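You operate a simulated robot arm through the tools that you are given. There is no shell and no other tool. Be economical: measure what you need, move in short steps, check, and stop when the job is done.

Carry out the task below with a simulated two-armed robot. There is one attempt and no reset: what you move stays moved.

JOB
Hold the yellow tray on the steel stand steady with one hand, lift the long bolt out of it with the other and set it down on the steel stand. Set down upright: long bolt.
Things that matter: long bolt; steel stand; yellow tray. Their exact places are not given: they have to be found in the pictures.

Only the result counts: the job must be done as asked and must still hold three seconds after the hand-in. Knocking over, shifting, dropping, spilling or breaking anything else fails it.

ROBOT AND FRAMES
Two 7-joint arms with two-finger parallel grippers on one trunk, on a base that drives. Base frame: it is fixed to the floor where the robot stands at the start and does not move with it; the origin is under the middle of the robot, x ahead of it, y to its left, z up; the surface under the hand at the start is at about z = 740. Lengths are in mm, angles in degrees, forces in N, time in s.
The left shoulder is at the start at [80, 131, 947], the right one opposite. With the tool pointing down near the work surface each hand reaches from about 400 to 860 mm from the robot's upright axis, wherever it stands, measured 20 degrees to its own side. Places, roughly: steel stand [500, -300, 700]. Payload 1.57 kg a hand.
The TCP of each hand is the grasp point between the finger pads, 30 mm short of the fingertips. In the tool frame z runs along the fingers and y along their closing line. The gripper opens to 110 mm. The fingers are 24 mm wide and 12 mm thick; the gripper's body (48 by 112 mm) begins 78 mm behind the TCP.
Orientation is that of the tool frame in the base frame, as a unit quaternion [x, y, z, w]. With the fingers straight down and closing along the base's y, the tool's x points along the base's -x, its y along +y and its z along -z.

CONTROLS
- The arms move only by the tool drive_tool. It takes "left_motion", "right_motion" or both (then of equal length, played together; a hand with none holds still); each is a list of rows, each an object (a shift or turn left out is 0, a gripper value left out holds the last) with "jaw": the finger opening in mm, from 0 to 110; "dp": the shift along the tool's x, y, z in units of 25 mm (1.0 is 25 mm), a list of three; "rot": the turn, a rotation vector about the tool's x, y, z in units of 8 degrees (1.0 is 8 degrees), a list of three. In form: [{"jaw": jaw, "dp": [x, y, z], "rot": [rx, ry, rz]}, ...]. A call has 1 to 12 rows; each row shifts and turns the commanded pose from where the row before left it, along the tool's axes as they then stand. A call with a number of a shift or a turn outside -1 to 1 is refused whole. A row lasts 0.2 s, in which the tool goes at most 50 mm and 8.6 degrees; a call with a longer step from one row to the next is refused whole, and so is a gripper value outside its range. A pose out of reach is approached as far as the arm can. The call stops where the force on the tool passes 40 N (or 10 N more than at its start, if that is more) or the arm is blocked; 0.2 s more then pass. The fingers move at their own pace (about 108 mm/s each) and stop on an object; they squeeze with about 41 N. The grip force told is the motor's: it shows also when the fingers shut on nothing. Time passes only in rows, and 0.2 s behind the last, so rows that do not move let the fingers close. The reply holds the time, the measured pose of the TCP, the force on the tool along the base axes, the opening and the grip force, in the units named above and with some noise, with the torque about the TCP (base axes, N m) and any sound that the robot's microphone picked up.
- Cameras (640 x 400 px; columns grow to the right, rows downward): "scene" is now at [-65.1, -43.1, 1400.8]; the picture's right is [-0.47, -0.88, 0.00], its down [-0.60, 0.32, -0.74] and it looks along [0.65, -0.35, -0.68] (base axes); focal length 269 px, centre (320, 200). "left" rides on the left gripper at [70, -16, -141] in its tool frame; the picture's right is [0.23, 0.97, 0.00], its down [-0.85, 0.20, -0.48] and it looks along [-0.47, 0.11, 0.88] (tool axes); focal length 222 px, centre (320, 200). "right" rides on the right gripper at [70, 16, -141] in its tool frame; the picture's right is [-0.23, 0.97, 0.00], its down [-0.86, -0.20, -0.48] and it looks along [-0.47, -0.11, 0.88] (tool axes); focal length 222 px, centre (320, 200).
- get_image(camera): a new picture of that camera. The clock stands still meanwhile.
- steer(legs): drives the robot by 1 to 6 legs, each [ahead, left, turn to the left] in mm, mm and degrees, along the robot's own axes; the way and the turn of a leg run together, so that a leg with both is an arc; at most 1500 mm and 180 degrees a leg. The arms and the cameras ride along, it lands a little off, and it stops where it bumps. It gives what a move gives.
- pan_tilt(pan, tilt): turns the head with the scene camera to pan (to the left, within 109 degrees either way) and tilt (down, from -29 to 69), counted from straight ahead of the robot. It gives what a move gives.
- measure_at(camera, pixels): for up to 12 pixels [column, row] of the newest picture of that camera ("zoom" is the newest enlarged one), the place [x, y, z] in the base frame of the surface seen there, good to about 2 mm, but the place of the scene camera against the robot may be out by one fixed shift of up to 12 mm in any direction. The clock stands still meanwhile.
- inspect(camera, box): a new picture of the part [left, top, right, bottom] of that camera's present view, enlarged. The clock stands still meanwhile.
- job_done(): hands the job in; it is judged then, once.

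Keep the steps short. Do not move on a guess: measure, check each grasp and each placing, and mend mistakes. In all there are 80 turns and 58 pictures (those below and enlarged ones count). Leave the grippers open and the arms clear of the work at the hand-in unless told otherwise, and finish with a single line.

The tools are called after "Call:" by a JSON object that holds its "fn" and its "kwargs". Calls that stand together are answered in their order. drive_tool: Moves the arms, as the interface text tells. Its arguments: {"type":"object","properties":{"left_motion":{"type":"array","items":{"type":"object","properties":{"jaw":{"type":"number"},"dp":{"type":"array","items":{"type":"number"}},"rot":{"type":"array","items":{"type":"number"}}}}},"right_motion":{"type":"array","items":{"type":"object","properties":{"jaw":{"type":"number"},"dp":{"type":"array","items":{"type":"number"}},"rot":{"type":"array","items":{"type":"number"}}}}}},"required":[]} The other tools are called the same way: steer (legs) drives the base; pan_tilt (pan, tilt) turns the head that bears the scene camera; get_image (camera) takes a picture; measure_at (camera, pixels) gives the place of the surface under pixels of a picture; inspect (camera, box) takes an enlarged picture of a part of a camera's view; job_done () hands the job in.

At the start:

```text
time_s: 0.0
left_tool_pos: [652.5, 121.9, 1044.5]
left_tcp_rot: [0.0, 1.0, 0.0, 0.0]
left_contact_force: [0.2, 0.1, -0.3]
left_ft_torque: [0.03, -0.01, 0.01]
left_width: 110.1
left_grip_force: 0.0
right_tool_pos: [563.8, -384.4, 992.4]
right_tcp_rot: [0.0, 1.0, 0.0, -0.001]
right_contact_force: [-0.4, -0.1, 0.1]
right_ft_torque: [-0.01, -0.03, 0.0]
right_width: 109.7
right_grip_force: 0.1
robot x, y, heading: [-1.9, -0.8, -0.2]
head pan, tilt: [-28.0, 42.6]
```

scene: 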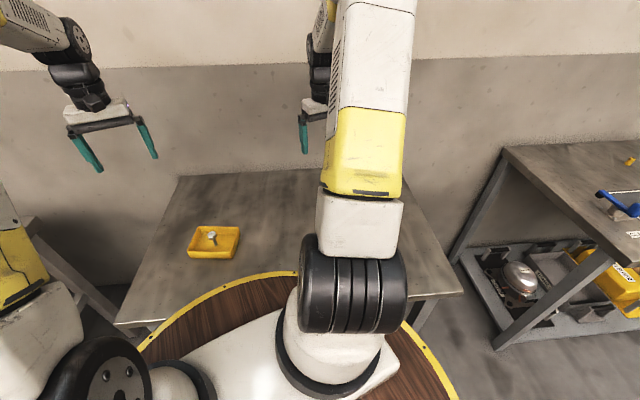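
right: 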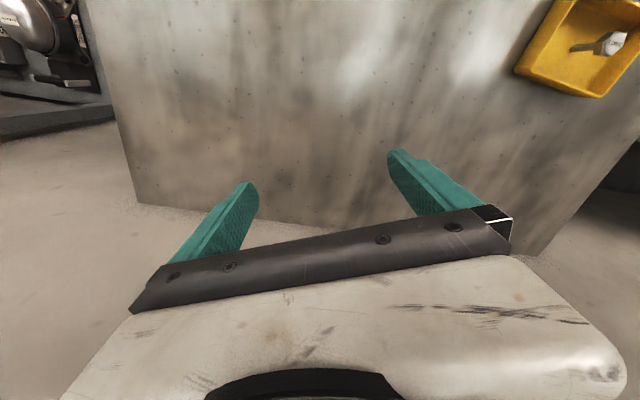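
left: 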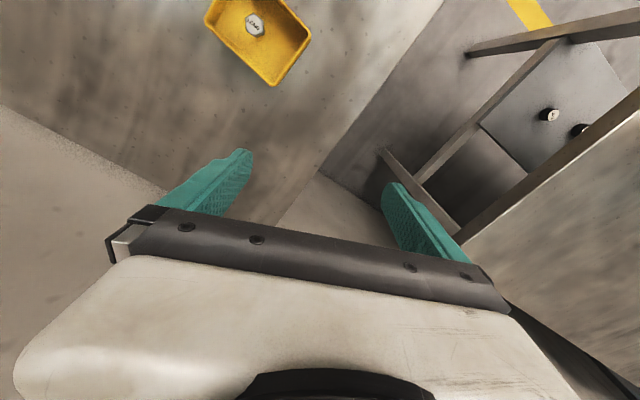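

I see the yellow tray near scene pixel (214,241) with the bolt in it. I'll enlarge that part and measure.

Call:
{"fn": "inspect", "kwargs": {"camera": "scene", "box": [170, 205, 266, 265]}}

Call:
{"fn": "inspect", "kwargs": {"camera": "left", "box": [180, 0, 340, 100]}}

```text
6.67 times, centred on (218, 235) of scene
```

zoom: 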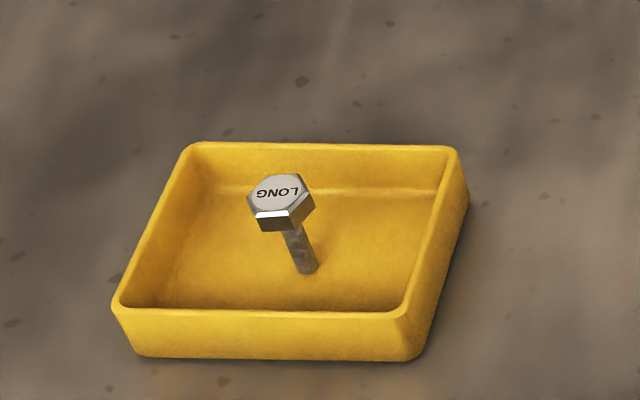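

```text
4.00 times, centred on (260, 50) of left
```

zoom: 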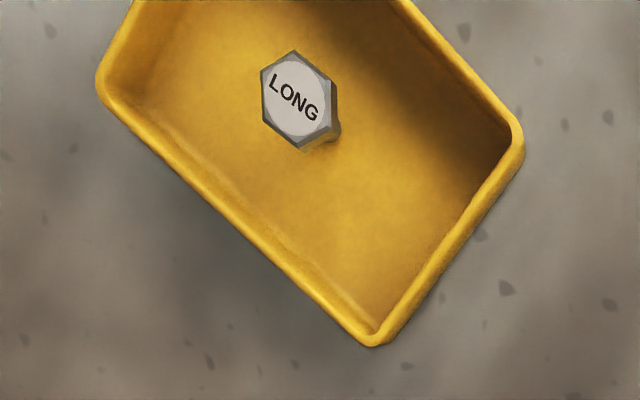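

The bolt stands head-up in the tray. I'll measure the tray corners and bolt head in the left zoom, which is independent of the scene camera's offset, and also in the scene picture.

Call:
{"fn": "measure_at", "kwargs": {"camera": "zoom", "pixels": [[294, 97], [335, 132], [103, 85], [518, 138], [374, 338], [240, 217], [450, 235], [250, 320], [350, 200], [300, 56], [298, 145], [465, 70]]}}

Call:
{"fn": "measure_at", "kwargs": {"camera": "scene", "pixels": [[212, 234], [216, 245], [199, 227], [238, 228], [231, 252], [188, 251], [200, 280], [300, 190], [180, 178], [125, 322], [460, 290], [222, 245]]}}

```text
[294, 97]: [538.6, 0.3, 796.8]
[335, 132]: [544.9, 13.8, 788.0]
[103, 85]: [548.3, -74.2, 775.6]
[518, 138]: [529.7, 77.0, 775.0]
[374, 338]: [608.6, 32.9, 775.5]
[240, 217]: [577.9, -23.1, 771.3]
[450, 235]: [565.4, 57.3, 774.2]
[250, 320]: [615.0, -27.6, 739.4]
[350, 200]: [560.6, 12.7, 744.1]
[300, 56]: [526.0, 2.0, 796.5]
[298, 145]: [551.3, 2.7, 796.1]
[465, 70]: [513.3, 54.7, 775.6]
```

```text
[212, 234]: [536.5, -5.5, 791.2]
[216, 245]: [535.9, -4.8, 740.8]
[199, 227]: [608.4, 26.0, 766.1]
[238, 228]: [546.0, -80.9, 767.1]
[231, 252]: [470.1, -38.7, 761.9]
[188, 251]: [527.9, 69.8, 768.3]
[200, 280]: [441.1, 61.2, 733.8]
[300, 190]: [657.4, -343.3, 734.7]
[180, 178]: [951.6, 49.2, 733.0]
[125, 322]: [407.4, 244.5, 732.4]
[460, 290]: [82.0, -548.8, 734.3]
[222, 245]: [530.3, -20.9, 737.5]
```

The tray's centre is about (539, 1), its long axis is about 60.7° from x, the rim is at z 775 and the bolt axis is about (538.5, 1). My plan is for the left hand to pinch the robot-side long wall near its left end, tilted away from the bolt, while the right hand takes the bolt head by its flats. First I turn the left hand in free air.

Call:
{"fn": "drive_tool", "kwargs": {"left_motion": [{"rot": [0, 0, -0.95], "jaw": 36}, {"rot": [0, 0, -0.95]}, {"rot": [0, 0, -0.95]}, {"rot": [0, 0, -0.95]}, {"rot": [0, 0, -0.95]}, {"rot": [0, 0, -0.95]}, {"rot": [0, 0, -0.95]}, {"rot": [0, 0, -0.95]}, {"rot": [0, 0.94, 0]}, {"rot": [0, 0.94, 0]}, {"rot": [0, 0.94, 0]}, {"rot": [0, 0.93, 0]}]}}

```text
time_s: 2.6
left_tool_pos: [653.0, 121.7, 1044.7]
left_tcp_rot: [-0.489, 0.833, -0.131, -0.224]
left_contact_force: [0.4, -1.1, -0.3]
left_ft_torque: [0.05, -0.02, -0.01]
left_width: 36.0
left_grip_force: 0.1
right_tool_pos: [563.2, -383.7, 992.9]
right_tcp_rot: [0.0, 1.0, 0.001, 0.001]
right_contact_force: [0.2, -0.5, 0.0]
right_ft_torque: [0.03, -0.02, 0.01]
right_width: 110.2
right_grip_force: 0.1
robot x, y, heading: [2.5, -4.5, -0.1]
head pan, tilt: [-28.0, 42.6]
```

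Left orientation reads as wanted. Next, the left hand goes to a pre-grasp 120 mm back along its fingers, and the right hand turns its closing line to match the bolt's flats.

Call:
{"fn": "drive_tool", "kwargs": {"left_motion": [{"dp": [-0.1056, 0.344, 0.673]}, {"dp": [-0.1056, 0.344, 0.673]}, {"dp": [-0.1056, 0.344, 0.673]}, {"dp": [-0.1056, 0.344, 0.673]}, {"dp": [-0.1056, 0.344, 0.673]}, {"dp": [-0.1056, 0.344, 0.673]}, {"dp": [-0.1056, 0.344, 0.673]}, {"dp": [-0.1056, 0.344, 0.673]}, {"dp": [-0.1056, 0.344, 0.673]}, {"dp": [-0.1056, 0.344, 0.673]}], "right_motion": [{"rot": [0, 0, -0.9125], "jaw": 44}, {"rot": [0, 0, -0.9125]}, {"rot": [0, 0, -0.9125]}, {"rot": [0, 0, -0.9125]}, {"rot": [0, 0, -0.9125]}, {"rot": [0, 0, -0.9125]}, {"rot": [0, 0, -0.9125]}, {"rot": [0, 0, -0.9125]}, {"rot": [0, 0, -0.9125]}, {"rot": [0, 0, -0.9125]}]}}

Call:
{"fn": "get_image", "kwargs": {"camera": "left"}}

Call:
{"fn": "get_image", "kwargs": {"camera": "scene"}}

```text
time_s: 4.8
left_tool_pos: [546.7, 110.2, 884.0]
left_tcp_rot: [-0.489, 0.833, -0.132, -0.222]
left_contact_force: [-0.8, -0.2, -0.1]
left_ft_torque: [0.01, -0.01, 0.02]
left_width: 36.0
left_grip_force: 0.0
right_tool_pos: [564.1, -382.9, 992.8]
right_tcp_rot: [-0.595, 0.803, 0.0, 0.0]
right_contact_force: [-0.3, 0.8, 0.1]
right_ft_torque: [0.01, 0.02, 0.03]
right_width: 44.2
right_grip_force: 0.0
robot x, y, heading: [0.7, -0.1, 0.1]
head pan, tilt: [-28.0, 42.6]
```

```text
52 pictures are left
```

left: 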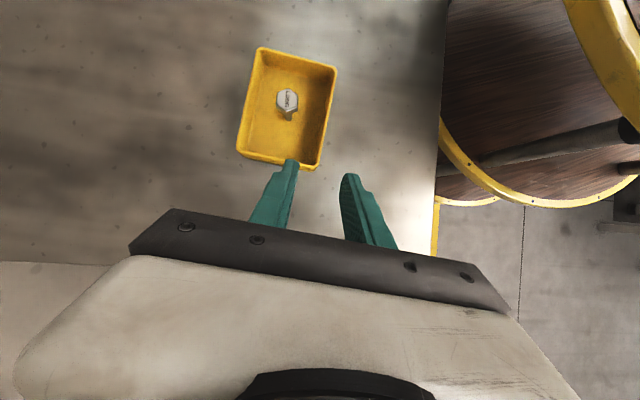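

```text
51 pictures are left
```

scene: 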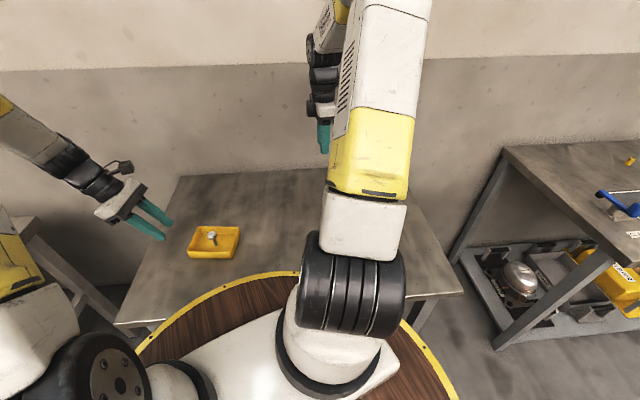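

I'll refine the tray and bolt measurements from this closer left view.

Call:
{"fn": "inspect", "kwargs": {"camera": "left", "box": [208, 40, 368, 180]}}

Call:
{"fn": "measure_at", "kwargs": {"camera": "left", "pixels": [[329, 112], [325, 130], [321, 150], [335, 68], [264, 51], [241, 152], [287, 98], [281, 100], [293, 97], [310, 110], [326, 112], [331, 112]]}}

```text
2.86 times, centred on (288, 110) of left
```

zoom: 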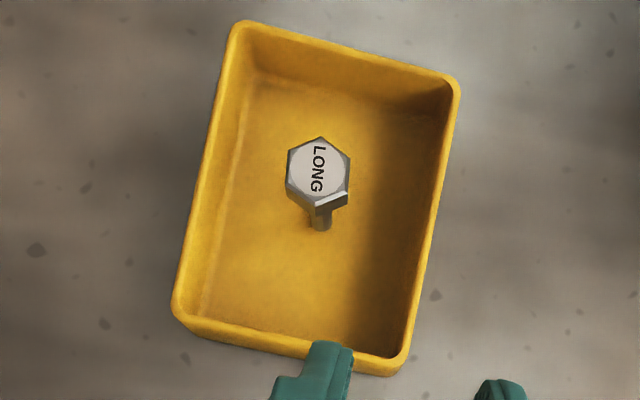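

```text
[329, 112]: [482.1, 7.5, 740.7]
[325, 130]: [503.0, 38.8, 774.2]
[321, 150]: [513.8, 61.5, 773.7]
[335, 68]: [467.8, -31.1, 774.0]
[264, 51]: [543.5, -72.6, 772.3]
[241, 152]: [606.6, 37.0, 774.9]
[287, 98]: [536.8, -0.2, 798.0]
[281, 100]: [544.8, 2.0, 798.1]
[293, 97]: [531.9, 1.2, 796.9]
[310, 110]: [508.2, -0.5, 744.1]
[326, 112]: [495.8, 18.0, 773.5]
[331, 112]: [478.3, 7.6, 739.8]
```

The measurements agree: the wall is at v≈46–47 and the bolt flats at about 162.5°. I'm going 85 mm along the left fingers, to just above the rim, then looking.

Call:
{"fn": "drive_tool", "kwargs": {"left_motion": [{"dp": [0, 0, 0.68]}, {"dp": [0, 0, 0.68]}, {"dp": [0, 0, 0.68]}, {"dp": [0, 0, 0.68]}, {"dp": [0.04, 0, 0.68]}]}}

Call:
{"fn": "get_image", "kwargs": {"camera": "left"}}

Call:
{"fn": "inspect", "kwargs": {"camera": "scene", "box": [138, 180, 266, 260]}}

```text
time_s: 6.0
left_tool_pos: [528.7, 73.0, 812.7]
left_tcp_rot: [-0.489, 0.833, -0.131, -0.223]
left_contact_force: [0.0, -0.8, 0.9]
left_ft_torque: [0.01, 0.0, 0.03]
left_width: 35.7
left_grip_force: 0.2
right_tool_pos: [562.8, -384.5, 993.2]
right_tcp_rot: [-0.595, 0.804, 0.0, 0.0]
right_contact_force: [-0.2, -0.1, 0.7]
right_ft_torque: [0.01, 0.02, -0.01]
right_width: 43.8
right_grip_force: 0.1
robot x, y, heading: [1.8, -2.7, -0.0]
head pan, tilt: [-28.0, 42.6]
```

```text
49 pictures are left
```

left: 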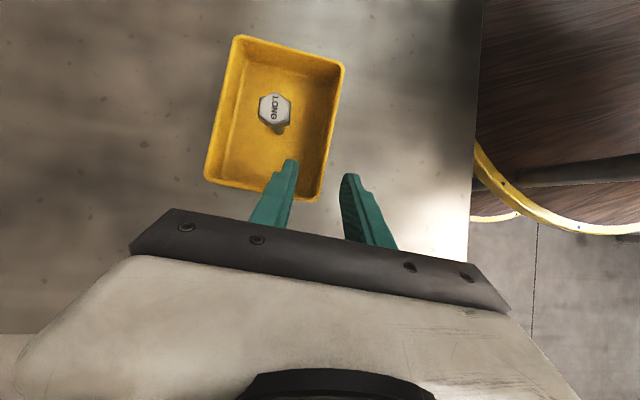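

```text
5.00 times, centred on (202, 220) of scene
```

zoom: 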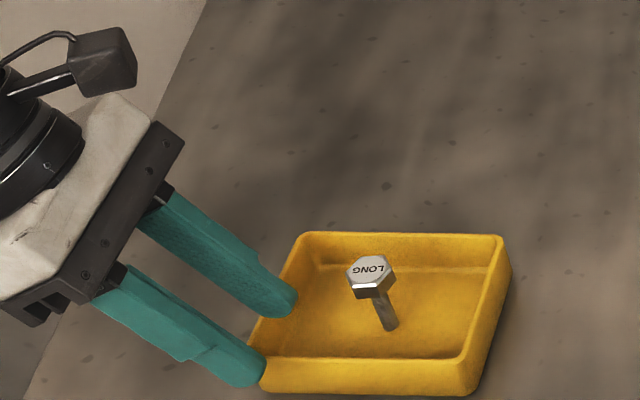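

The tray's robot-side wall lies between the fingers. I'm going the last 35 mm so the tips are about 7 mm above the tray floor.

Call:
{"fn": "drive_tool", "kwargs": {"left_motion": [{"dp": [0.015, 0.033, 0.47]}, {"dp": [0.015, 0.033, 0.47]}, {"dp": [0.015, 0.033, 0.47]}]}}

Call:
{"fn": "get_image", "kwargs": {"camera": "left"}}

Call:
{"fn": "inspect", "kwargs": {"camera": "scene", "box": [138, 190, 266, 270]}}

```text
time_s: 6.8
left_tool_pos: [516.6, 58.6, 782.6]
left_tcp_rot: [-0.489, 0.833, -0.131, -0.224]
left_contact_force: [-0.3, -0.1, -0.5]
left_ft_torque: [0.0, -0.03, -0.01]
left_width: 36.0
left_grip_force: 0.0
right_tool_pos: [563.4, -384.3, 992.4]
right_tcp_rot: [-0.596, 0.803, 0.0, 0.0]
right_contact_force: [-0.4, 0.3, 0.5]
right_ft_torque: [-0.01, 0.01, -0.01]
right_width: 44.1
right_grip_force: 0.0
robot x, y, heading: [0.3, 2.0, -0.1]
head pan, tilt: [-28.0, 42.6]
```

```text
47 pictures are left
```

left: 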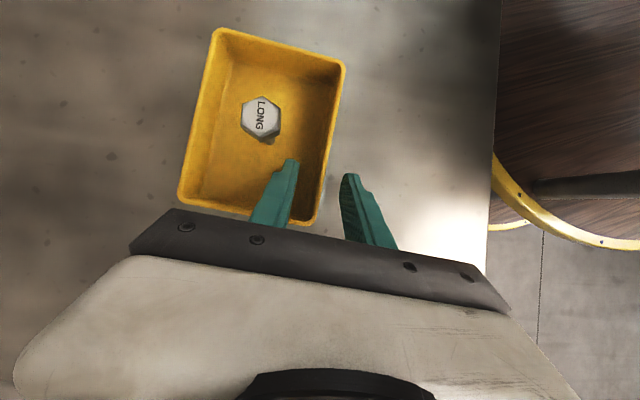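

```text
5.00 times, centred on (202, 230) of scene
```

zoom: 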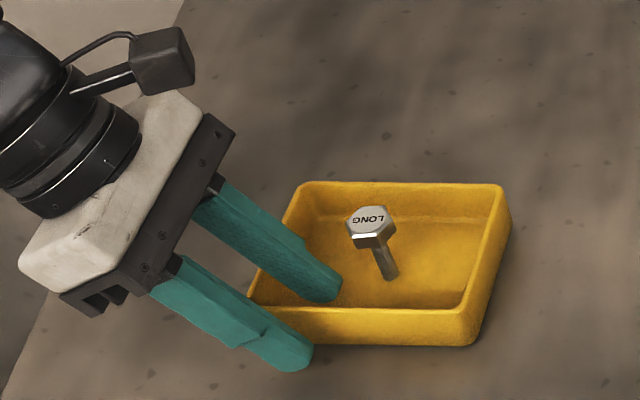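

The wall sits between the fingers. Before closing I'll check how well it's centred, because dragging the tray could tip the bolt.

Call:
{"fn": "inspect", "kwargs": {"camera": "left", "box": [250, 130, 394, 230]}}

Call:
{"fn": "measure_at", "kwargs": {"camera": "zoom", "pixels": [[360, 100], [350, 150], [340, 200], [330, 250], [324, 220], [332, 200], [350, 200], [318, 300], [190, 200], [425, 250], [205, 180], [415, 200]]}}

```text
4.00 times, centred on (322, 180) of left
```

zoom: 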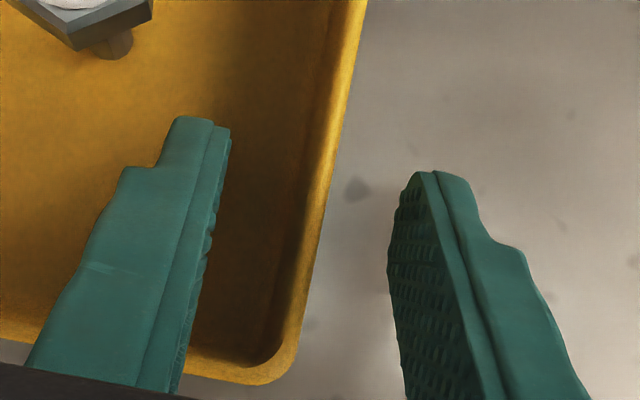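

```text
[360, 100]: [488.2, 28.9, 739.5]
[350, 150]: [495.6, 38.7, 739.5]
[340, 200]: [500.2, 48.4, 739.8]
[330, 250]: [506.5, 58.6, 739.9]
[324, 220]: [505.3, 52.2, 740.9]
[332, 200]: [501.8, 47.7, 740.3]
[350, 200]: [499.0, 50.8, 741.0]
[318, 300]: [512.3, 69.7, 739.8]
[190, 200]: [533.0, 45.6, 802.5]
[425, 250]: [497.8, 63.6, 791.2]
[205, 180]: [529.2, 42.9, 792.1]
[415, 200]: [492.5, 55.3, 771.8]
```

I'll sample the rim pixels themselves.

Call:
{"fn": "measure_at", "kwargs": {"camera": "zoom", "pixels": [[336, 120], [330, 120], [340, 120], [324, 180], [318, 180], [312, 180], [310, 240], [304, 240], [300, 280], [220, 160], [395, 230], [290, 330]]}}

```text
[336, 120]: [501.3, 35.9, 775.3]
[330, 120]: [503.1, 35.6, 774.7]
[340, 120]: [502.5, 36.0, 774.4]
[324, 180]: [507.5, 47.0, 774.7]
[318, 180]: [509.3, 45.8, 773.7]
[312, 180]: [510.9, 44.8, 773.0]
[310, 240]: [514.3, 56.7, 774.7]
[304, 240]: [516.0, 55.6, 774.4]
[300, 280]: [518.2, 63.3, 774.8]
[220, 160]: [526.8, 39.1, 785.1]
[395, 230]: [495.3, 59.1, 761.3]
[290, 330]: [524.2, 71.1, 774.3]
```

The rim passes right through the grasp centre, within about 0.1 mm. Closing the left hand in stages.

Call:
{"fn": "drive_tool", "kwargs": {"left_motion": [{"jaw": 24}, {"jaw": 18}, {"jaw": 14}, {"jaw": 11}, {"jaw": 9}, {"jaw": 7}, {"jaw": 5}, {"jaw": 3}, {"jaw": 1}, {"jaw": 0}]}}

Call:
{"fn": "get_image", "kwargs": {"camera": "left"}}

```text
time_s: 9.0
left_tool_pos: [516.6, 59.4, 781.9]
left_tcp_rot: [-0.489, 0.833, -0.132, -0.223]
left_contact_force: [0.8, -0.1, 0.5]
left_ft_torque: [0.05, 0.02, 0.03]
left_width: 3.3
left_grip_force: 24.4
right_tool_pos: [562.0, -383.2, 993.0]
right_tcp_rot: [-0.596, 0.803, 0.001, 0.0]
right_contact_force: [0.3, -0.6, -0.2]
right_ft_torque: [0.01, 0.04, 0.01]
right_width: 43.8
right_grip_force: 0.1
robot x, y, heading: [-0.5, 4.2, -0.3]
head pan, tilt: [-28.0, 42.6]
```

```text
44 pictures are left
```

left: 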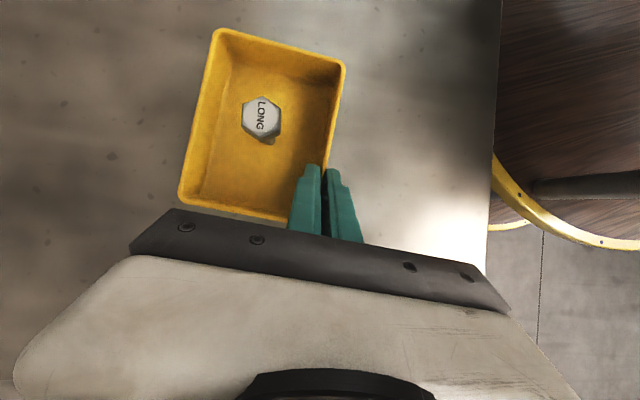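

The tray is gripped (width 3.3 mm, 24 N) and the bolt stays upright. I'll re-measure the bolt head, and tilt the right hand 20° so its wrist leans away from the left hand's camera.

Call:
{"fn": "measure_at", "kwargs": {"camera": "left", "pixels": [[262, 117], [245, 118], [277, 115], [261, 98], [262, 134]]}}

Call:
{"fn": "drive_tool", "kwargs": {"right_motion": [{"rot": [0, -0.833, 0], "jaw": 37}, {"rot": [0, -0.833, 0]}, {"rot": [0, -0.834, 0]}]}}

```text
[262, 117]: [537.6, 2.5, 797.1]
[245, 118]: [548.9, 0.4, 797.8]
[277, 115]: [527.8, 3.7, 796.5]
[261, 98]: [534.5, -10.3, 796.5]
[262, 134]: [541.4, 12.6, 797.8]
```

```text
time_s: 9.8
left_tool_pos: [516.3, 57.7, 781.9]
left_tcp_rot: [-0.488, 0.833, -0.131, -0.223]
left_contact_force: [-0.5, -0.4, 0.5]
left_ft_torque: [0.09, -0.01, -0.02]
left_width: 3.4
left_grip_force: 24.4
right_tool_pos: [563.7, -383.0, 991.7]
right_tcp_rot: [-0.586, 0.792, 0.104, 0.14]
right_contact_force: [1.5, 0.3, 0.8]
right_ft_torque: [-0.03, 0.02, -0.03]
right_width: 36.7
right_grip_force: 0.1
robot x, y, heading: [-0.0, -4.1, -0.1]
head pan, tilt: [-28.0, 42.6]
```

The bolt axis is at (538.3, 1.7). Moving the right hand to its pre-grasp, 100 mm back along its fingers.

Call:
{"fn": "drive_tool", "kwargs": {"right_motion": [{"dp": [-0.901, 0.455, 0.685]}, {"dp": [-0.901, 0.455, 0.685]}, {"dp": [-0.901, 0.455, 0.685]}, {"dp": [-0.901, 0.455, 0.685]}, {"dp": [-0.901, 0.455, 0.685]}, {"dp": [-0.901, 0.455, 0.685]}, {"dp": [-0.901, 0.455, 0.685]}, {"dp": [-0.901, 0.455, 0.685]}, {"dp": [-0.901, 0.455, 0.685]}, {"dp": [-0.901, 0.455, 0.685]}, {"dp": [-0.901, 0.455, 0.685]}, {"dp": [-0.901, 0.455, 0.685]}]}}

Call:
{"fn": "get_image", "kwargs": {"camera": "right"}}

Call:
{"fn": "get_image", "kwargs": {"camera": "scene"}}

```text
time_s: 12.4
left_tool_pos: [516.0, 57.1, 781.7]
left_tcp_rot: [-0.489, 0.833, -0.131, -0.223]
left_contact_force: [-0.9, 1.7, 1.2]
left_ft_torque: [-0.06, 0.05, -0.03]
left_width: 3.6
left_grip_force: 24.4
right_tool_pos: [523.7, -33.5, 894.5]
right_tcp_rot: [-0.586, 0.792, 0.103, 0.14]
right_contact_force: [-0.1, -0.2, 0.3]
right_ft_torque: [0.0, 0.0, -0.02]
right_width: 37.2
right_grip_force: 0.1
robot x, y, heading: [-2.2, 1.3, 0.1]
head pan, tilt: [-28.0, 42.6]
```

```text
43 pictures are left
```

right: 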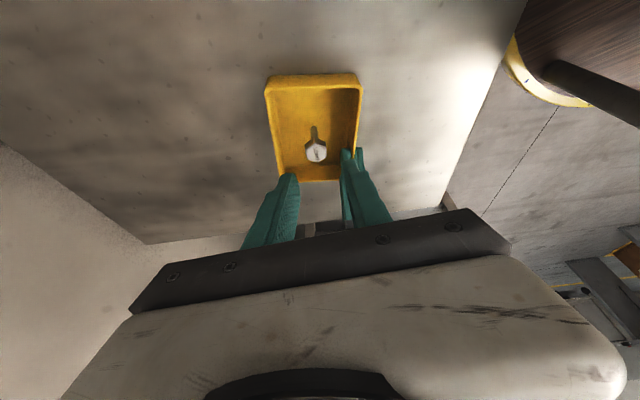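

```text
42 pictures are left
```

scene: 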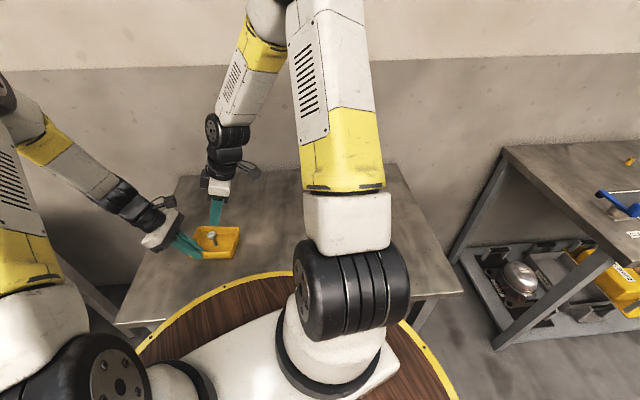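

Both hands are clear. I'll measure the bolt head from the right camera.

Call:
{"fn": "inspect", "kwargs": {"camera": "right", "box": [256, 70, 384, 190]}}

Call:
{"fn": "measure_at", "kwargs": {"camera": "right", "pixels": [[316, 154], [309, 154], [323, 153], [316, 146], [316, 160], [315, 135], [300, 110], [362, 90]]}}

```text
3.33 times, centred on (320, 130) of right
```

zoom: 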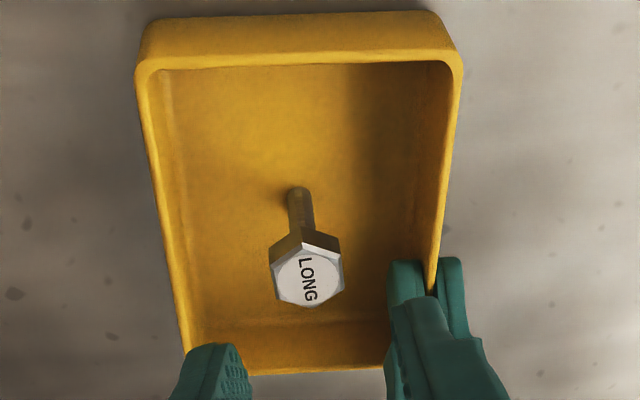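

```text
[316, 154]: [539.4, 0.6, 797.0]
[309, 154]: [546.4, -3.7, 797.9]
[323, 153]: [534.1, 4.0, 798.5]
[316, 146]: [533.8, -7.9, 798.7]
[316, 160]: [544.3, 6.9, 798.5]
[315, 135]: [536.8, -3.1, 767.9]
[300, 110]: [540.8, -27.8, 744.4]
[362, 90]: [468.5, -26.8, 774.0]
```

Consistent with before: bolt at about (539, 1). I'm advancing 76 mm, stopping 25 mm short, then checking centring.

Call:
{"fn": "drive_tool", "kwargs": {"right_motion": [{"dp": [0, -0.025, 0.76]}, {"dp": [0, -0.025, 0.76]}, {"dp": [0, -0.025, 0.76]}, {"dp": [0, -0.025, 0.76]}]}}

Call:
{"fn": "inspect", "kwargs": {"camera": "right", "box": [240, 120, 400, 220]}}

Call:
{"fn": "inspect", "kwargs": {"camera": "left", "box": [170, 20, 362, 230]}}

Call:
{"fn": "inspect", "kwargs": {"camera": "scene", "box": [138, 150, 298, 270]}}

```text
time_s: 13.4
left_tool_pos: [516.8, 58.6, 782.7]
left_tcp_rot: [-0.489, 0.833, -0.131, -0.223]
left_contact_force: [0.0, 0.2, 0.2]
left_ft_torque: [-0.15, 0.09, 0.0]
left_width: 3.4
left_grip_force: 24.6
right_tool_pos: [534.6, -7.6, 822.5]
right_tcp_rot: [-0.586, 0.791, 0.103, 0.14]
right_contact_force: [0.3, -0.1, -0.9]
right_ft_torque: [0.02, 0.01, -0.02]
right_width: 37.0
right_grip_force: 0.0
robot x, y, heading: [2.6, -0.5, -0.0]
head pan, tilt: [-28.0, 42.6]
```

```text
4.00 times, centred on (320, 170) of right
```

zoom: 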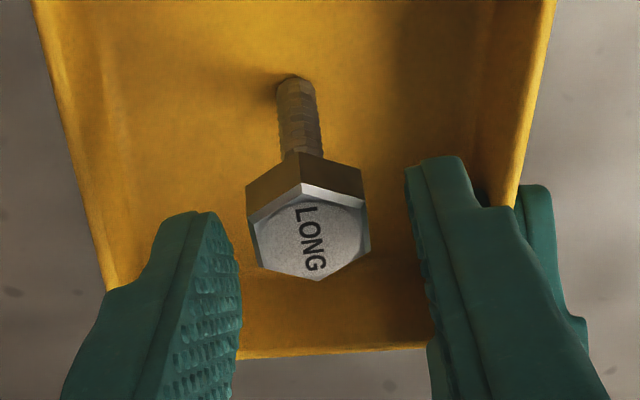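

```text
1.90 times, centred on (266, 125) of left
```

zoom: 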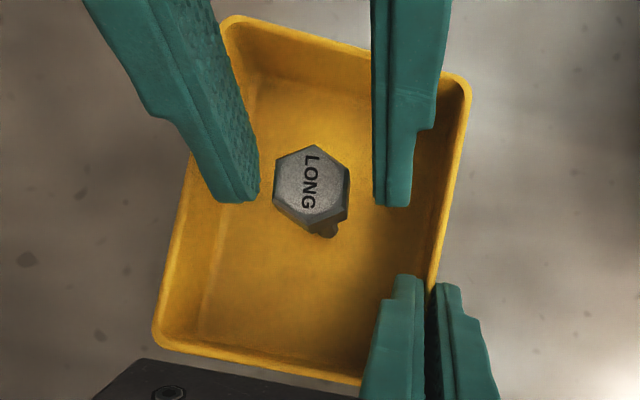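

```text
3.33 times, centred on (218, 210) of scene
```

zoom: 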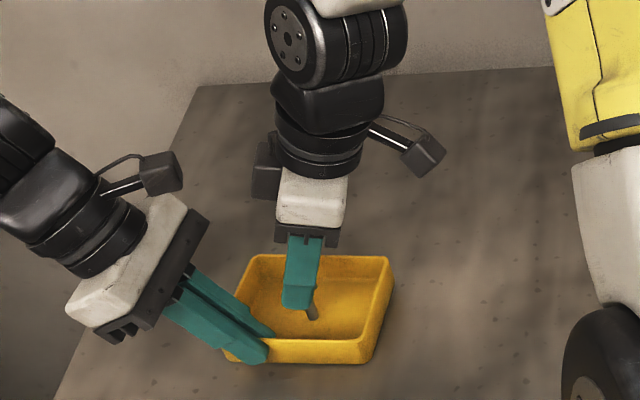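

The head is between the fingers, with the midpoint about 1.5 mm off. I'm correcting that and advancing the last 24 mm.

Call:
{"fn": "drive_tool", "kwargs": {"right_motion": [{"dp": [0, -0.03, 0.48]}, {"dp": [0, -0.03, 0.48]}]}}

Call:
{"fn": "inspect", "kwargs": {"camera": "left", "box": [170, 20, 362, 230]}}

Call:
{"fn": "inspect", "kwargs": {"camera": "right", "box": [240, 120, 400, 220]}}

```text
time_s: 14.0
left_tool_pos: [516.0, 58.7, 783.4]
left_tcp_rot: [-0.488, 0.833, -0.131, -0.223]
left_contact_force: [-0.7, -0.8, 0.6]
left_ft_torque: [-0.15, 0.09, -0.01]
left_width: 3.3
left_grip_force: 24.7
right_tool_pos: [539.7, -1.6, 799.6]
right_tcp_rot: [-0.586, 0.792, 0.103, 0.139]
right_contact_force: [0.5, 0.6, -0.5]
right_ft_torque: [0.0, -0.01, 0.02]
right_width: 37.1
right_grip_force: 0.0
robot x, y, heading: [2.5, -3.6, 0.1]
head pan, tilt: [-28.0, 42.6]
```

```text
1.90 times, centred on (266, 125) of left
```

zoom: 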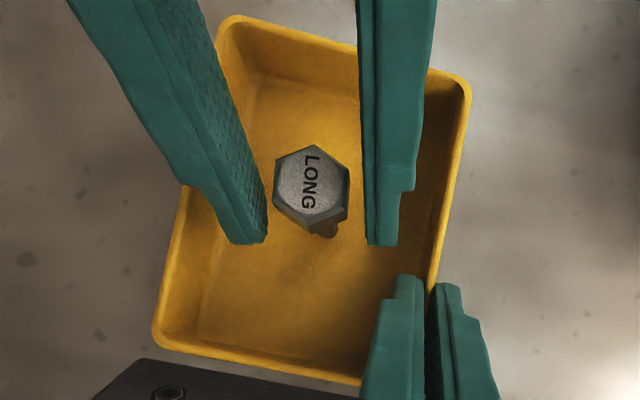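

```text
4.00 times, centred on (320, 170) of right
```

zoom: 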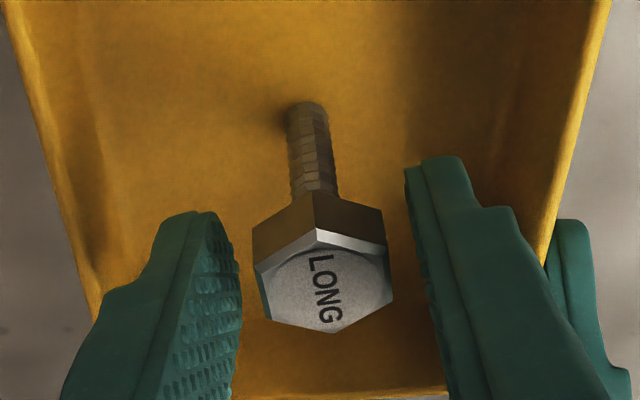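

Both gaps look alike to within about 1–2 mm. Closing slowly on the flats.

Call:
{"fn": "drive_tool", "kwargs": {"right_motion": [{"jaw": 33}, {"jaw": 30}, {"jaw": 28}, {"jaw": 26}, {"jaw": 24}, {"jaw": 22}, {"jaw": 19}, {"jaw": 15}, {"jaw": 10}, {"jaw": 5}, {"jaw": 0}]}}

Call:
{"fn": "inspect", "kwargs": {"camera": "left", "box": [170, 20, 362, 230]}}

Call:
{"fn": "inspect", "kwargs": {"camera": "right", "box": [240, 120, 400, 220]}}

```text
time_s: 16.4
left_tool_pos: [515.8, 58.1, 782.9]
left_tcp_rot: [-0.489, 0.833, -0.131, -0.224]
left_contact_force: [0.2, 1.0, 0.5]
left_ft_torque: [0.0, 0.0, 0.01]
left_width: 3.6
left_grip_force: 23.7
right_tool_pos: [539.3, -2.0, 800.4]
right_tcp_rot: [-0.586, 0.792, 0.103, 0.14]
right_contact_force: [-0.4, 0.3, 0.3]
right_ft_torque: [-0.02, -0.01, 0.01]
right_width: 23.2
right_grip_force: 35.8
robot x, y, heading: [-2.2, 3.2, -0.0]
head pan, tilt: [-28.0, 42.6]
```

```text
1.90 times, centred on (266, 125) of left
```

zoom: 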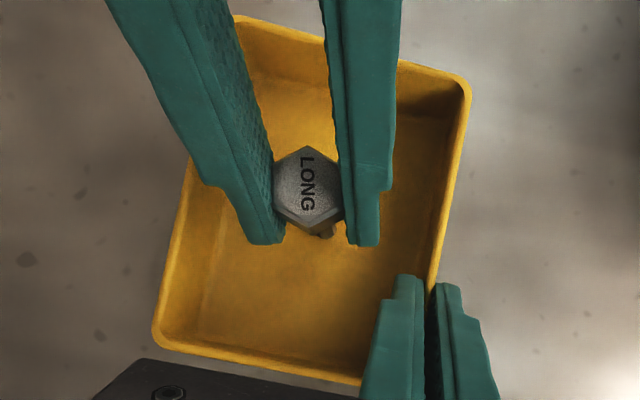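

```text
4.00 times, centred on (320, 170) of right
```

zoom: 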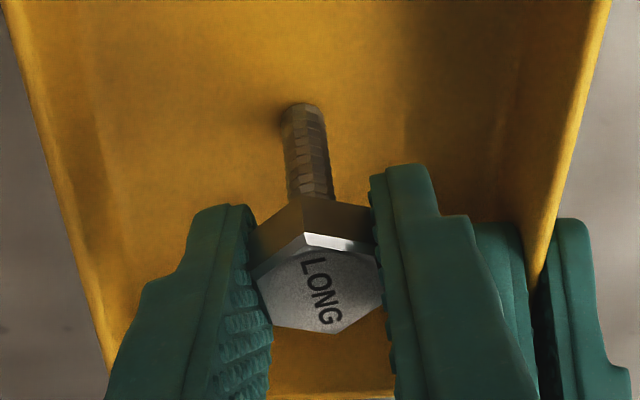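

The bolt head is held by its flats (23.2 mm, 36 N). Lifting straight up by 100 mm, with a slow start.

Call:
{"fn": "drive_tool", "kwargs": {"right_motion": [{"dp": [-0.069, 0, -0.188]}, {"dp": [-0.138, 0, -0.376]}, {"dp": [-0.206, 0, -0.564]}, {"dp": [-0.275, 0, -0.752]}, {"dp": [-0.275, 0, -0.752]}, {"dp": [-0.275, 0, -0.752]}, {"dp": [-0.138, 0, -0.376]}]}}

Call:
{"fn": "inspect", "kwargs": {"camera": "scene", "box": [138, 130, 298, 270]}}

Call:
{"fn": "get_image", "kwargs": {"camera": "right"}}

```text
time_s: 18.0
left_tool_pos: [517.3, 58.3, 783.1]
left_tcp_rot: [-0.489, 0.833, -0.131, -0.223]
left_contact_force: [-1.0, 0.7, 0.3]
left_ft_torque: [0.04, -0.01, -0.02]
left_width: 3.1
left_grip_force: 24.6
right_tool_pos: [540.8, -1.1, 898.5]
right_tcp_rot: [-0.586, 0.792, 0.103, 0.139]
right_contact_force: [-0.2, -0.2, -0.8]
right_ft_torque: [-0.03, 0.03, -0.01]
right_width: 23.4
right_grip_force: 35.9
robot x, y, heading: [-1.7, -0.5, -0.0]
head pan, tilt: [-28.0, 42.6]
```

```text
2.86 times, centred on (218, 200) of scene
```

zoom: 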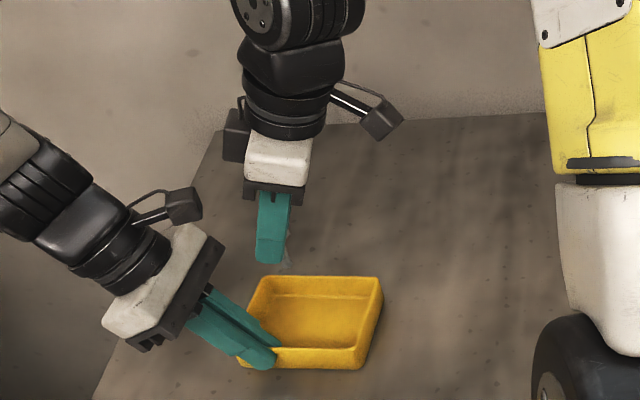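

```text
32 pictures are left
```

right: 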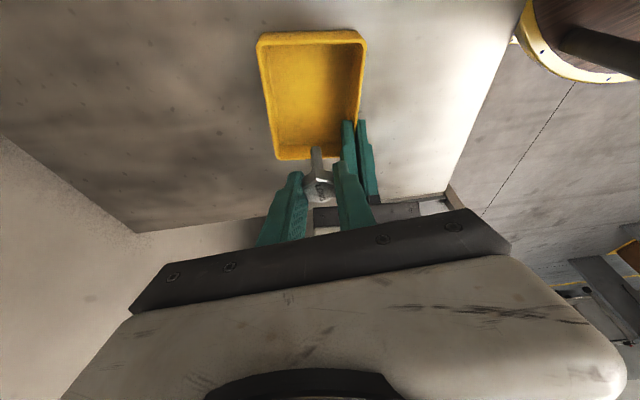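

The bolt is clear of the tray and the tray is still. Carrying it 170 mm to the robot's right, over free stand surface.

Call:
{"fn": "drive_tool", "kwargs": {"right_motion": [{"dp": [0.771, -0.224, -0.282]}, {"dp": [0.771, -0.224, -0.282]}, {"dp": [0.771, -0.224, -0.282]}, {"dp": [0.771, -0.224, -0.282]}, {"dp": [0.771, -0.224, -0.282]}, {"dp": [0.771, -0.224, -0.282]}, {"dp": [0.771, -0.224, -0.282]}, {"dp": [0.771, -0.224, -0.282]}]}}

Call:
{"fn": "get_image", "kwargs": {"camera": "scene"}}

Call:
{"fn": "get_image", "kwargs": {"camera": "right"}}

```text
time_s: 19.8
left_tool_pos: [516.9, 58.3, 782.0]
left_tcp_rot: [-0.489, 0.833, -0.132, -0.223]
left_contact_force: [-1.1, -0.6, 0.1]
left_ft_torque: [0.1, -0.03, -0.03]
left_width: 3.4
left_grip_force: 24.4
right_tool_pos: [535.1, -172.6, 898.6]
right_tcp_rot: [-0.586, 0.791, 0.103, 0.14]
right_contact_force: [-0.5, -0.8, -0.8]
right_ft_torque: [0.0, 0.02, -0.01]
right_width: 23.1
right_grip_force: 35.2
robot x, y, heading: [1.6, -1.2, 0.1]
head pan, tilt: [-28.0, 42.6]
```

```text
31 pictures are left
```

scene: 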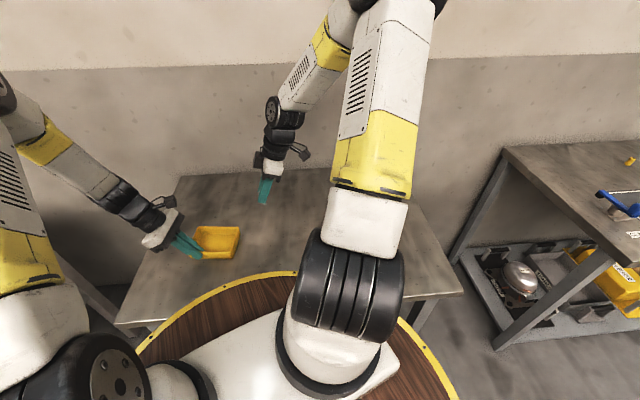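

```text
30 pictures are left
```

right: 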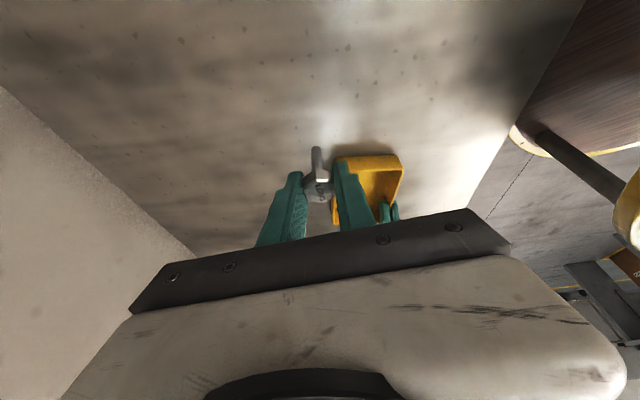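

I'll enlarge the bolt in the grip to check that it's vertical.

Call:
{"fn": "inspect", "kwargs": {"camera": "right", "box": [280, 135, 360, 215]}}

Call:
{"fn": "measure_at", "kwargs": {"camera": "right", "pixels": [[317, 150], [317, 155], [317, 160], [318, 165], [318, 170], [320, 192], [300, 120]]}}

```text
5.00 times, centred on (320, 175) of right
```

zoom: 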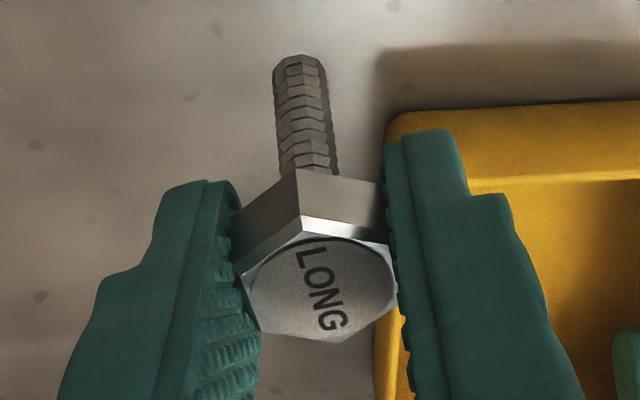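

```text
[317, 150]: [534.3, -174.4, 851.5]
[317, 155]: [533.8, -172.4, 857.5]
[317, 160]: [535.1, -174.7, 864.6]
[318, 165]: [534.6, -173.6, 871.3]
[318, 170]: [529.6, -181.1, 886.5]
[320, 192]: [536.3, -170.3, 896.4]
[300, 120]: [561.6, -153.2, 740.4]
```

The shaft is vertical within noise: x and y stay constant from z 851 to 871. The free surface is at z 740 and the expected drop is about 104 mm, so I'm lowering 97 mm first.

Call:
{"fn": "drive_tool", "kwargs": {"right_motion": [{"dp": [0.275, 0, 0.752]}, {"dp": [0.275, 0, 0.752]}, {"dp": [0.275, 0, 0.752]}, {"dp": [0.275, 0, 0.752]}, {"dp": [0.165, 0, 0.451]}, {"dp": [0.069, 0, 0.188]}]}}

Call:
{"fn": "inspect", "kwargs": {"camera": "right", "box": [280, 125, 360, 205]}}

```text
time_s: 21.2
left_tool_pos: [515.6, 58.2, 783.6]
left_tcp_rot: [-0.489, 0.833, -0.131, -0.224]
left_contact_force: [-0.5, 0.6, -0.5]
left_ft_torque: [-0.01, 0.03, 0.02]
left_width: 3.5
left_grip_force: 24.0
right_tool_pos: [536.3, -173.3, 802.3]
right_tcp_rot: [-0.586, 0.792, 0.103, 0.14]
right_contact_force: [0.3, 1.0, -0.7]
right_ft_torque: [0.0, 0.0, 0.02]
right_width: 23.3
right_grip_force: 35.6
robot x, y, heading: [0.8, 1.7, 0.1]
head pan, tilt: [-28.0, 42.6]
```

```text
5.00 times, centred on (320, 165) of right
```

zoom: 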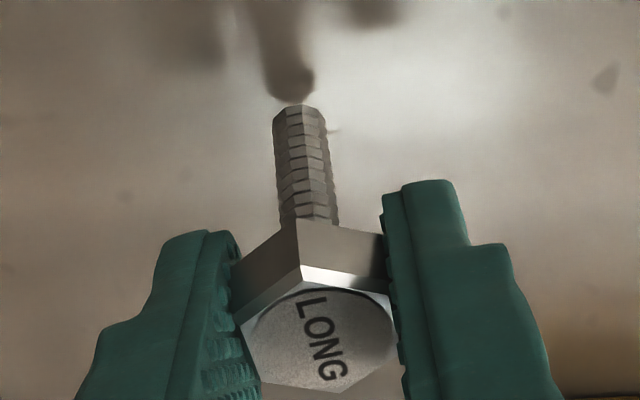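

No contact yet, with about 7 mm left. Lowering 4 mm, then 1 mm.

Call:
{"fn": "drive_tool", "kwargs": {"right_motion": [{"dp": [0.0275, 0, 0.0752]}, {"dp": [0.0275, 0, 0.0752]}, {"dp": [0.0138, 0, 0.0376]}, {}]}}

Call:
{"fn": "drive_tool", "kwargs": {"right_motion": [{"dp": [0.0138, 0, 0.0376]}, {}]}}

```text
time_s: 22.2
left_tool_pos: [517.8, 58.5, 782.8]
left_tcp_rot: [-0.488, 0.833, -0.131, -0.223]
left_contact_force: [0.6, -0.6, -0.3]
left_ft_torque: [-0.01, -0.01, 0.02]
left_width: 3.2
left_grip_force: 24.5
right_tool_pos: [536.0, -173.3, 796.6]
right_tcp_rot: [-0.586, 0.792, 0.104, 0.14]
right_contact_force: [-0.5, 0.7, -1.2]
right_ft_torque: [0.01, 0.02, -0.01]
right_width: 23.1
right_grip_force: 35.5
robot x, y, heading: [-0.6, -3.1, 0.1]
head pan, tilt: [-28.0, 42.6]
```

```text
time_s: 22.8
left_tool_pos: [517.0, 57.7, 782.7]
left_tcp_rot: [-0.489, 0.833, -0.131, -0.223]
left_contact_force: [-0.1, 0.0, 0.4]
left_ft_torque: [0.01, 0.0, 0.0]
left_width: 3.3
left_grip_force: 24.0
right_tool_pos: [535.3, -172.7, 795.7]
right_tcp_rot: [-0.586, 0.791, 0.103, 0.139]
right_contact_force: [-0.7, -0.2, 6.9]
right_ft_torque: [0.0, 0.03, -0.02]
right_width: 23.1
right_grip_force: 36.0
robot x, y, heading: [0.2, 0.8, -0.1]
head pan, tilt: [-28.0, 42.6]
```

There's 6.9 N of contact, so the bolt is resting on the stand. I'll check that its foot is seated and it's upright before opening.

Call:
{"fn": "inspect", "kwargs": {"camera": "right", "box": [280, 125, 360, 205]}}

Call:
{"fn": "measure_at", "kwargs": {"camera": "zoom", "pixels": [[300, 125], [303, 150], [305, 175], [308, 200], [240, 100], [360, 100], [300, 320], [340, 360]]}}

```text
5.00 times, centred on (320, 165) of right
```

zoom: 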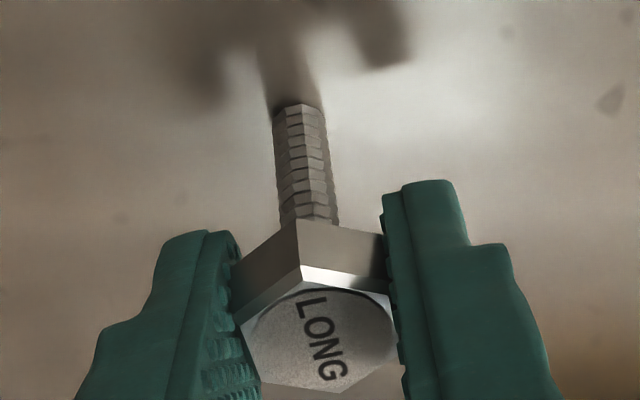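

```text
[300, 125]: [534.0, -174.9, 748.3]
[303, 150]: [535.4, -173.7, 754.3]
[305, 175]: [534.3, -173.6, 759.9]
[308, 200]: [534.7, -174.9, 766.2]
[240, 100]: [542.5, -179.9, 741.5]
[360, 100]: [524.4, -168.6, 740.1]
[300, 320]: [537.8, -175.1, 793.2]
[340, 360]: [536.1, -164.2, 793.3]
```

The shadow meets the foot and the shaft is vertical. Opening the right hand slowly.

Call:
{"fn": "drive_tool", "kwargs": {"right_motion": [{"jaw": 22}, {"jaw": 24}, {"jaw": 26}, {"jaw": 28}, {"jaw": 31}, {"jaw": 35}, {"jaw": 40}, {"jaw": 46}, {"jaw": 52}]}}

Call:
{"fn": "get_image", "kwargs": {"camera": "right"}}

```text
time_s: 24.8
left_tool_pos: [516.3, 57.7, 782.3]
left_tcp_rot: [-0.488, 0.833, -0.131, -0.224]
left_contact_force: [-1.1, 0.5, 0.3]
left_ft_torque: [0.0, -0.01, 0.0]
left_width: 3.5
left_grip_force: 24.4
right_tool_pos: [534.6, -173.2, 795.8]
right_tcp_rot: [-0.586, 0.792, 0.103, 0.139]
right_contact_force: [0.7, -0.2, -1.0]
right_ft_torque: [0.0, -0.04, 0.0]
right_width: 52.1
right_grip_force: 0.1
robot x, y, heading: [0.6, -0.2, -0.1]
head pan, tilt: [-28.0, 42.6]
```

```text
26 pictures are left
```

right: 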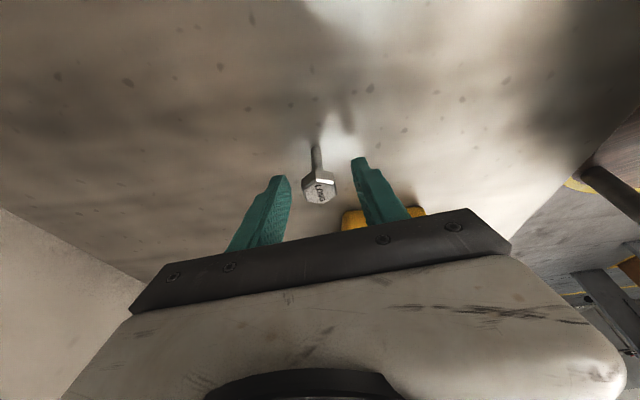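

The bolt stands free. The right hand retreats along its fingers while the left hand opens.

Call:
{"fn": "drive_tool", "kwargs": {"right_motion": [{"dp": [0, 0, -0.3]}, {"dp": [0, 0, -0.6]}, {"dp": [0, 0, -0.8]}, {"dp": [0, 0, -0.8]}, {"dp": [0, 0, -0.8]}, {"dp": [0, 0, -0.8]}, {"dp": [0, 0, -0.8]}, {"dp": [0, 0, -0.8]}], "left_motion": [{"jaw": 4}, {"jaw": 6}, {"jaw": 9}, {"jaw": 13}, {"jaw": 18}, {"jaw": 24}, {"jaw": 30}, {"jaw": 36}]}}

Call:
{"fn": "get_image", "kwargs": {"camera": "left"}}

```text
time_s: 26.6
left_tool_pos: [516.0, 58.9, 782.8]
left_tcp_rot: [-0.489, 0.833, -0.131, -0.223]
left_contact_force: [-1.0, -0.4, 0.1]
left_ft_torque: [-0.02, 0.03, 0.01]
left_width: 35.9
left_grip_force: 0.1
right_tool_pos: [519.9, -221.7, 929.3]
right_tcp_rot: [-0.586, 0.792, 0.104, 0.139]
right_contact_force: [0.9, 0.3, -0.6]
right_ft_torque: [-0.03, 0.04, 0.0]
right_width: 52.3
right_grip_force: 0.0
robot x, y, heading: [1.1, -1.3, 0.0]
head pan, tilt: [-28.0, 42.6]
```

```text
25 pictures are left
```

left: 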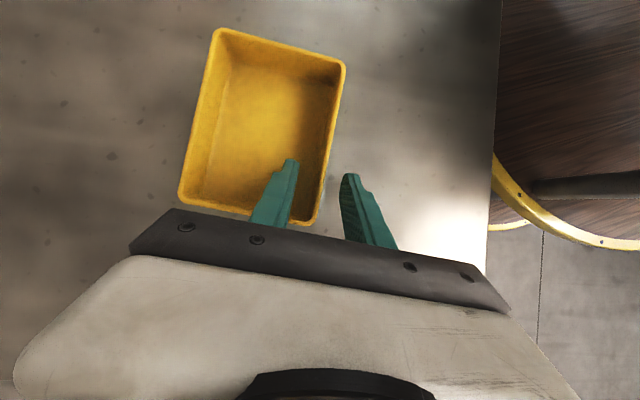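

The tray is unmoved. Now the left hand retreats along its approach path, and the right hand backs off further and opens.

Call:
{"fn": "drive_tool", "kwargs": {"left_motion": [{"dp": [0, 0, -0.4]}, {"dp": [0, 0, -0.7]}, {"dp": [0, 0, -0.8]}, {"dp": [0, 0, -0.8]}, {"dp": [0, 0, -0.8]}, {"dp": [0, 0, -0.8]}, {"dp": [0, 0, -0.8]}, {"dp": [0, 0, -0.8], "jaw": 100}], "right_motion": [{"dp": [0, 0, -0.4]}, {"dp": [0, 0, -0.6]}, {"dp": [0, 0, -0.6]}, {"dp": [0, 0, -0.6]}, {"jaw": 100}, {}, {}, {}]}}

Call:
{"fn": "get_image", "kwargs": {"camera": "scene"}}

Call:
{"fn": "get_image", "kwargs": {"camera": "right"}}

```text
time_s: 28.4
left_tool_pos: [552.0, 121.6, 908.9]
left_tcp_rot: [-0.489, 0.833, -0.13, -0.223]
left_contact_force: [-0.1, 0.0, -1.3]
left_ft_torque: [0.01, -0.01, 0.01]
left_width: 100.1
left_grip_force: 0.0
right_tool_pos: [513.5, -237.9, 983.0]
right_tcp_rot: [-0.585, 0.792, 0.104, 0.14]
right_contact_force: [0.6, 0.1, 0.7]
right_ft_torque: [-0.01, -0.01, -0.03]
right_width: 99.9
right_grip_force: 0.0
robot x, y, heading: [3.0, 1.8, -0.1]
head pan, tilt: [-28.0, 42.6]
```

```text
24 pictures are left
```

scene: 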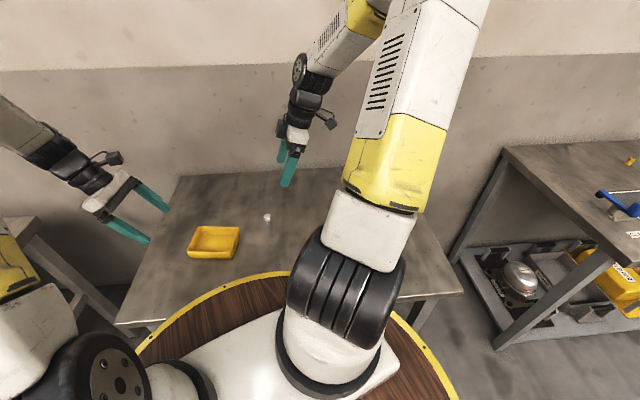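

```text
23 pictures are left
```

right: 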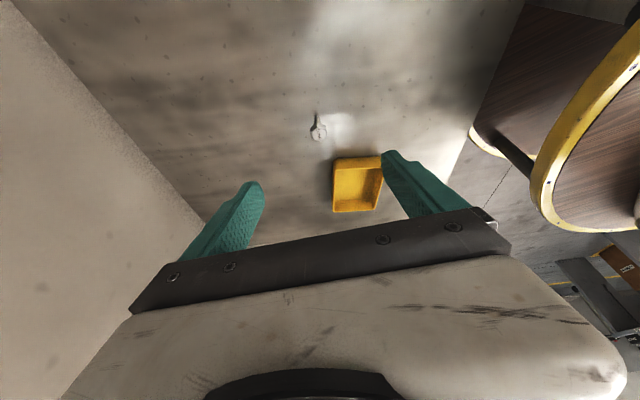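

The bolt stands upright on the stand near scene (267,218). One enlarged look to confirm.

Call:
{"fn": "inspect", "kwargs": {"camera": "scene", "box": [180, 195, 300, 270]}}

```text
5.33 times, centred on (240, 232) of scene
```

zoom: 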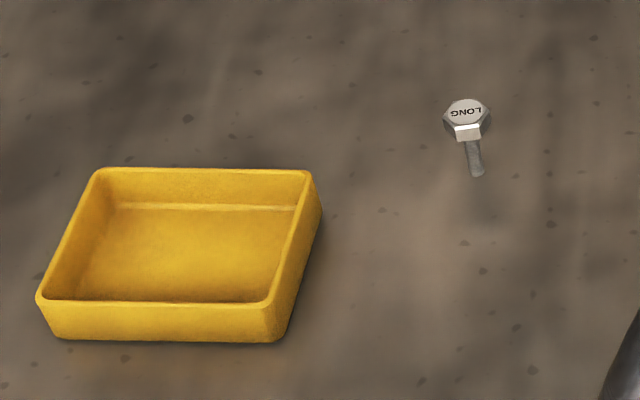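

The bolt is upright on the stand, the tray is in place, the arms are clear and both grippers are open. Handing in.

Call:
{"fn": "job_done", "kwargs": {}}

```text
The job is handed in.
```

The long bolt stands upright on the steel stand, lifted out by the right hand while the left held the yellow tray; the tray did not move.
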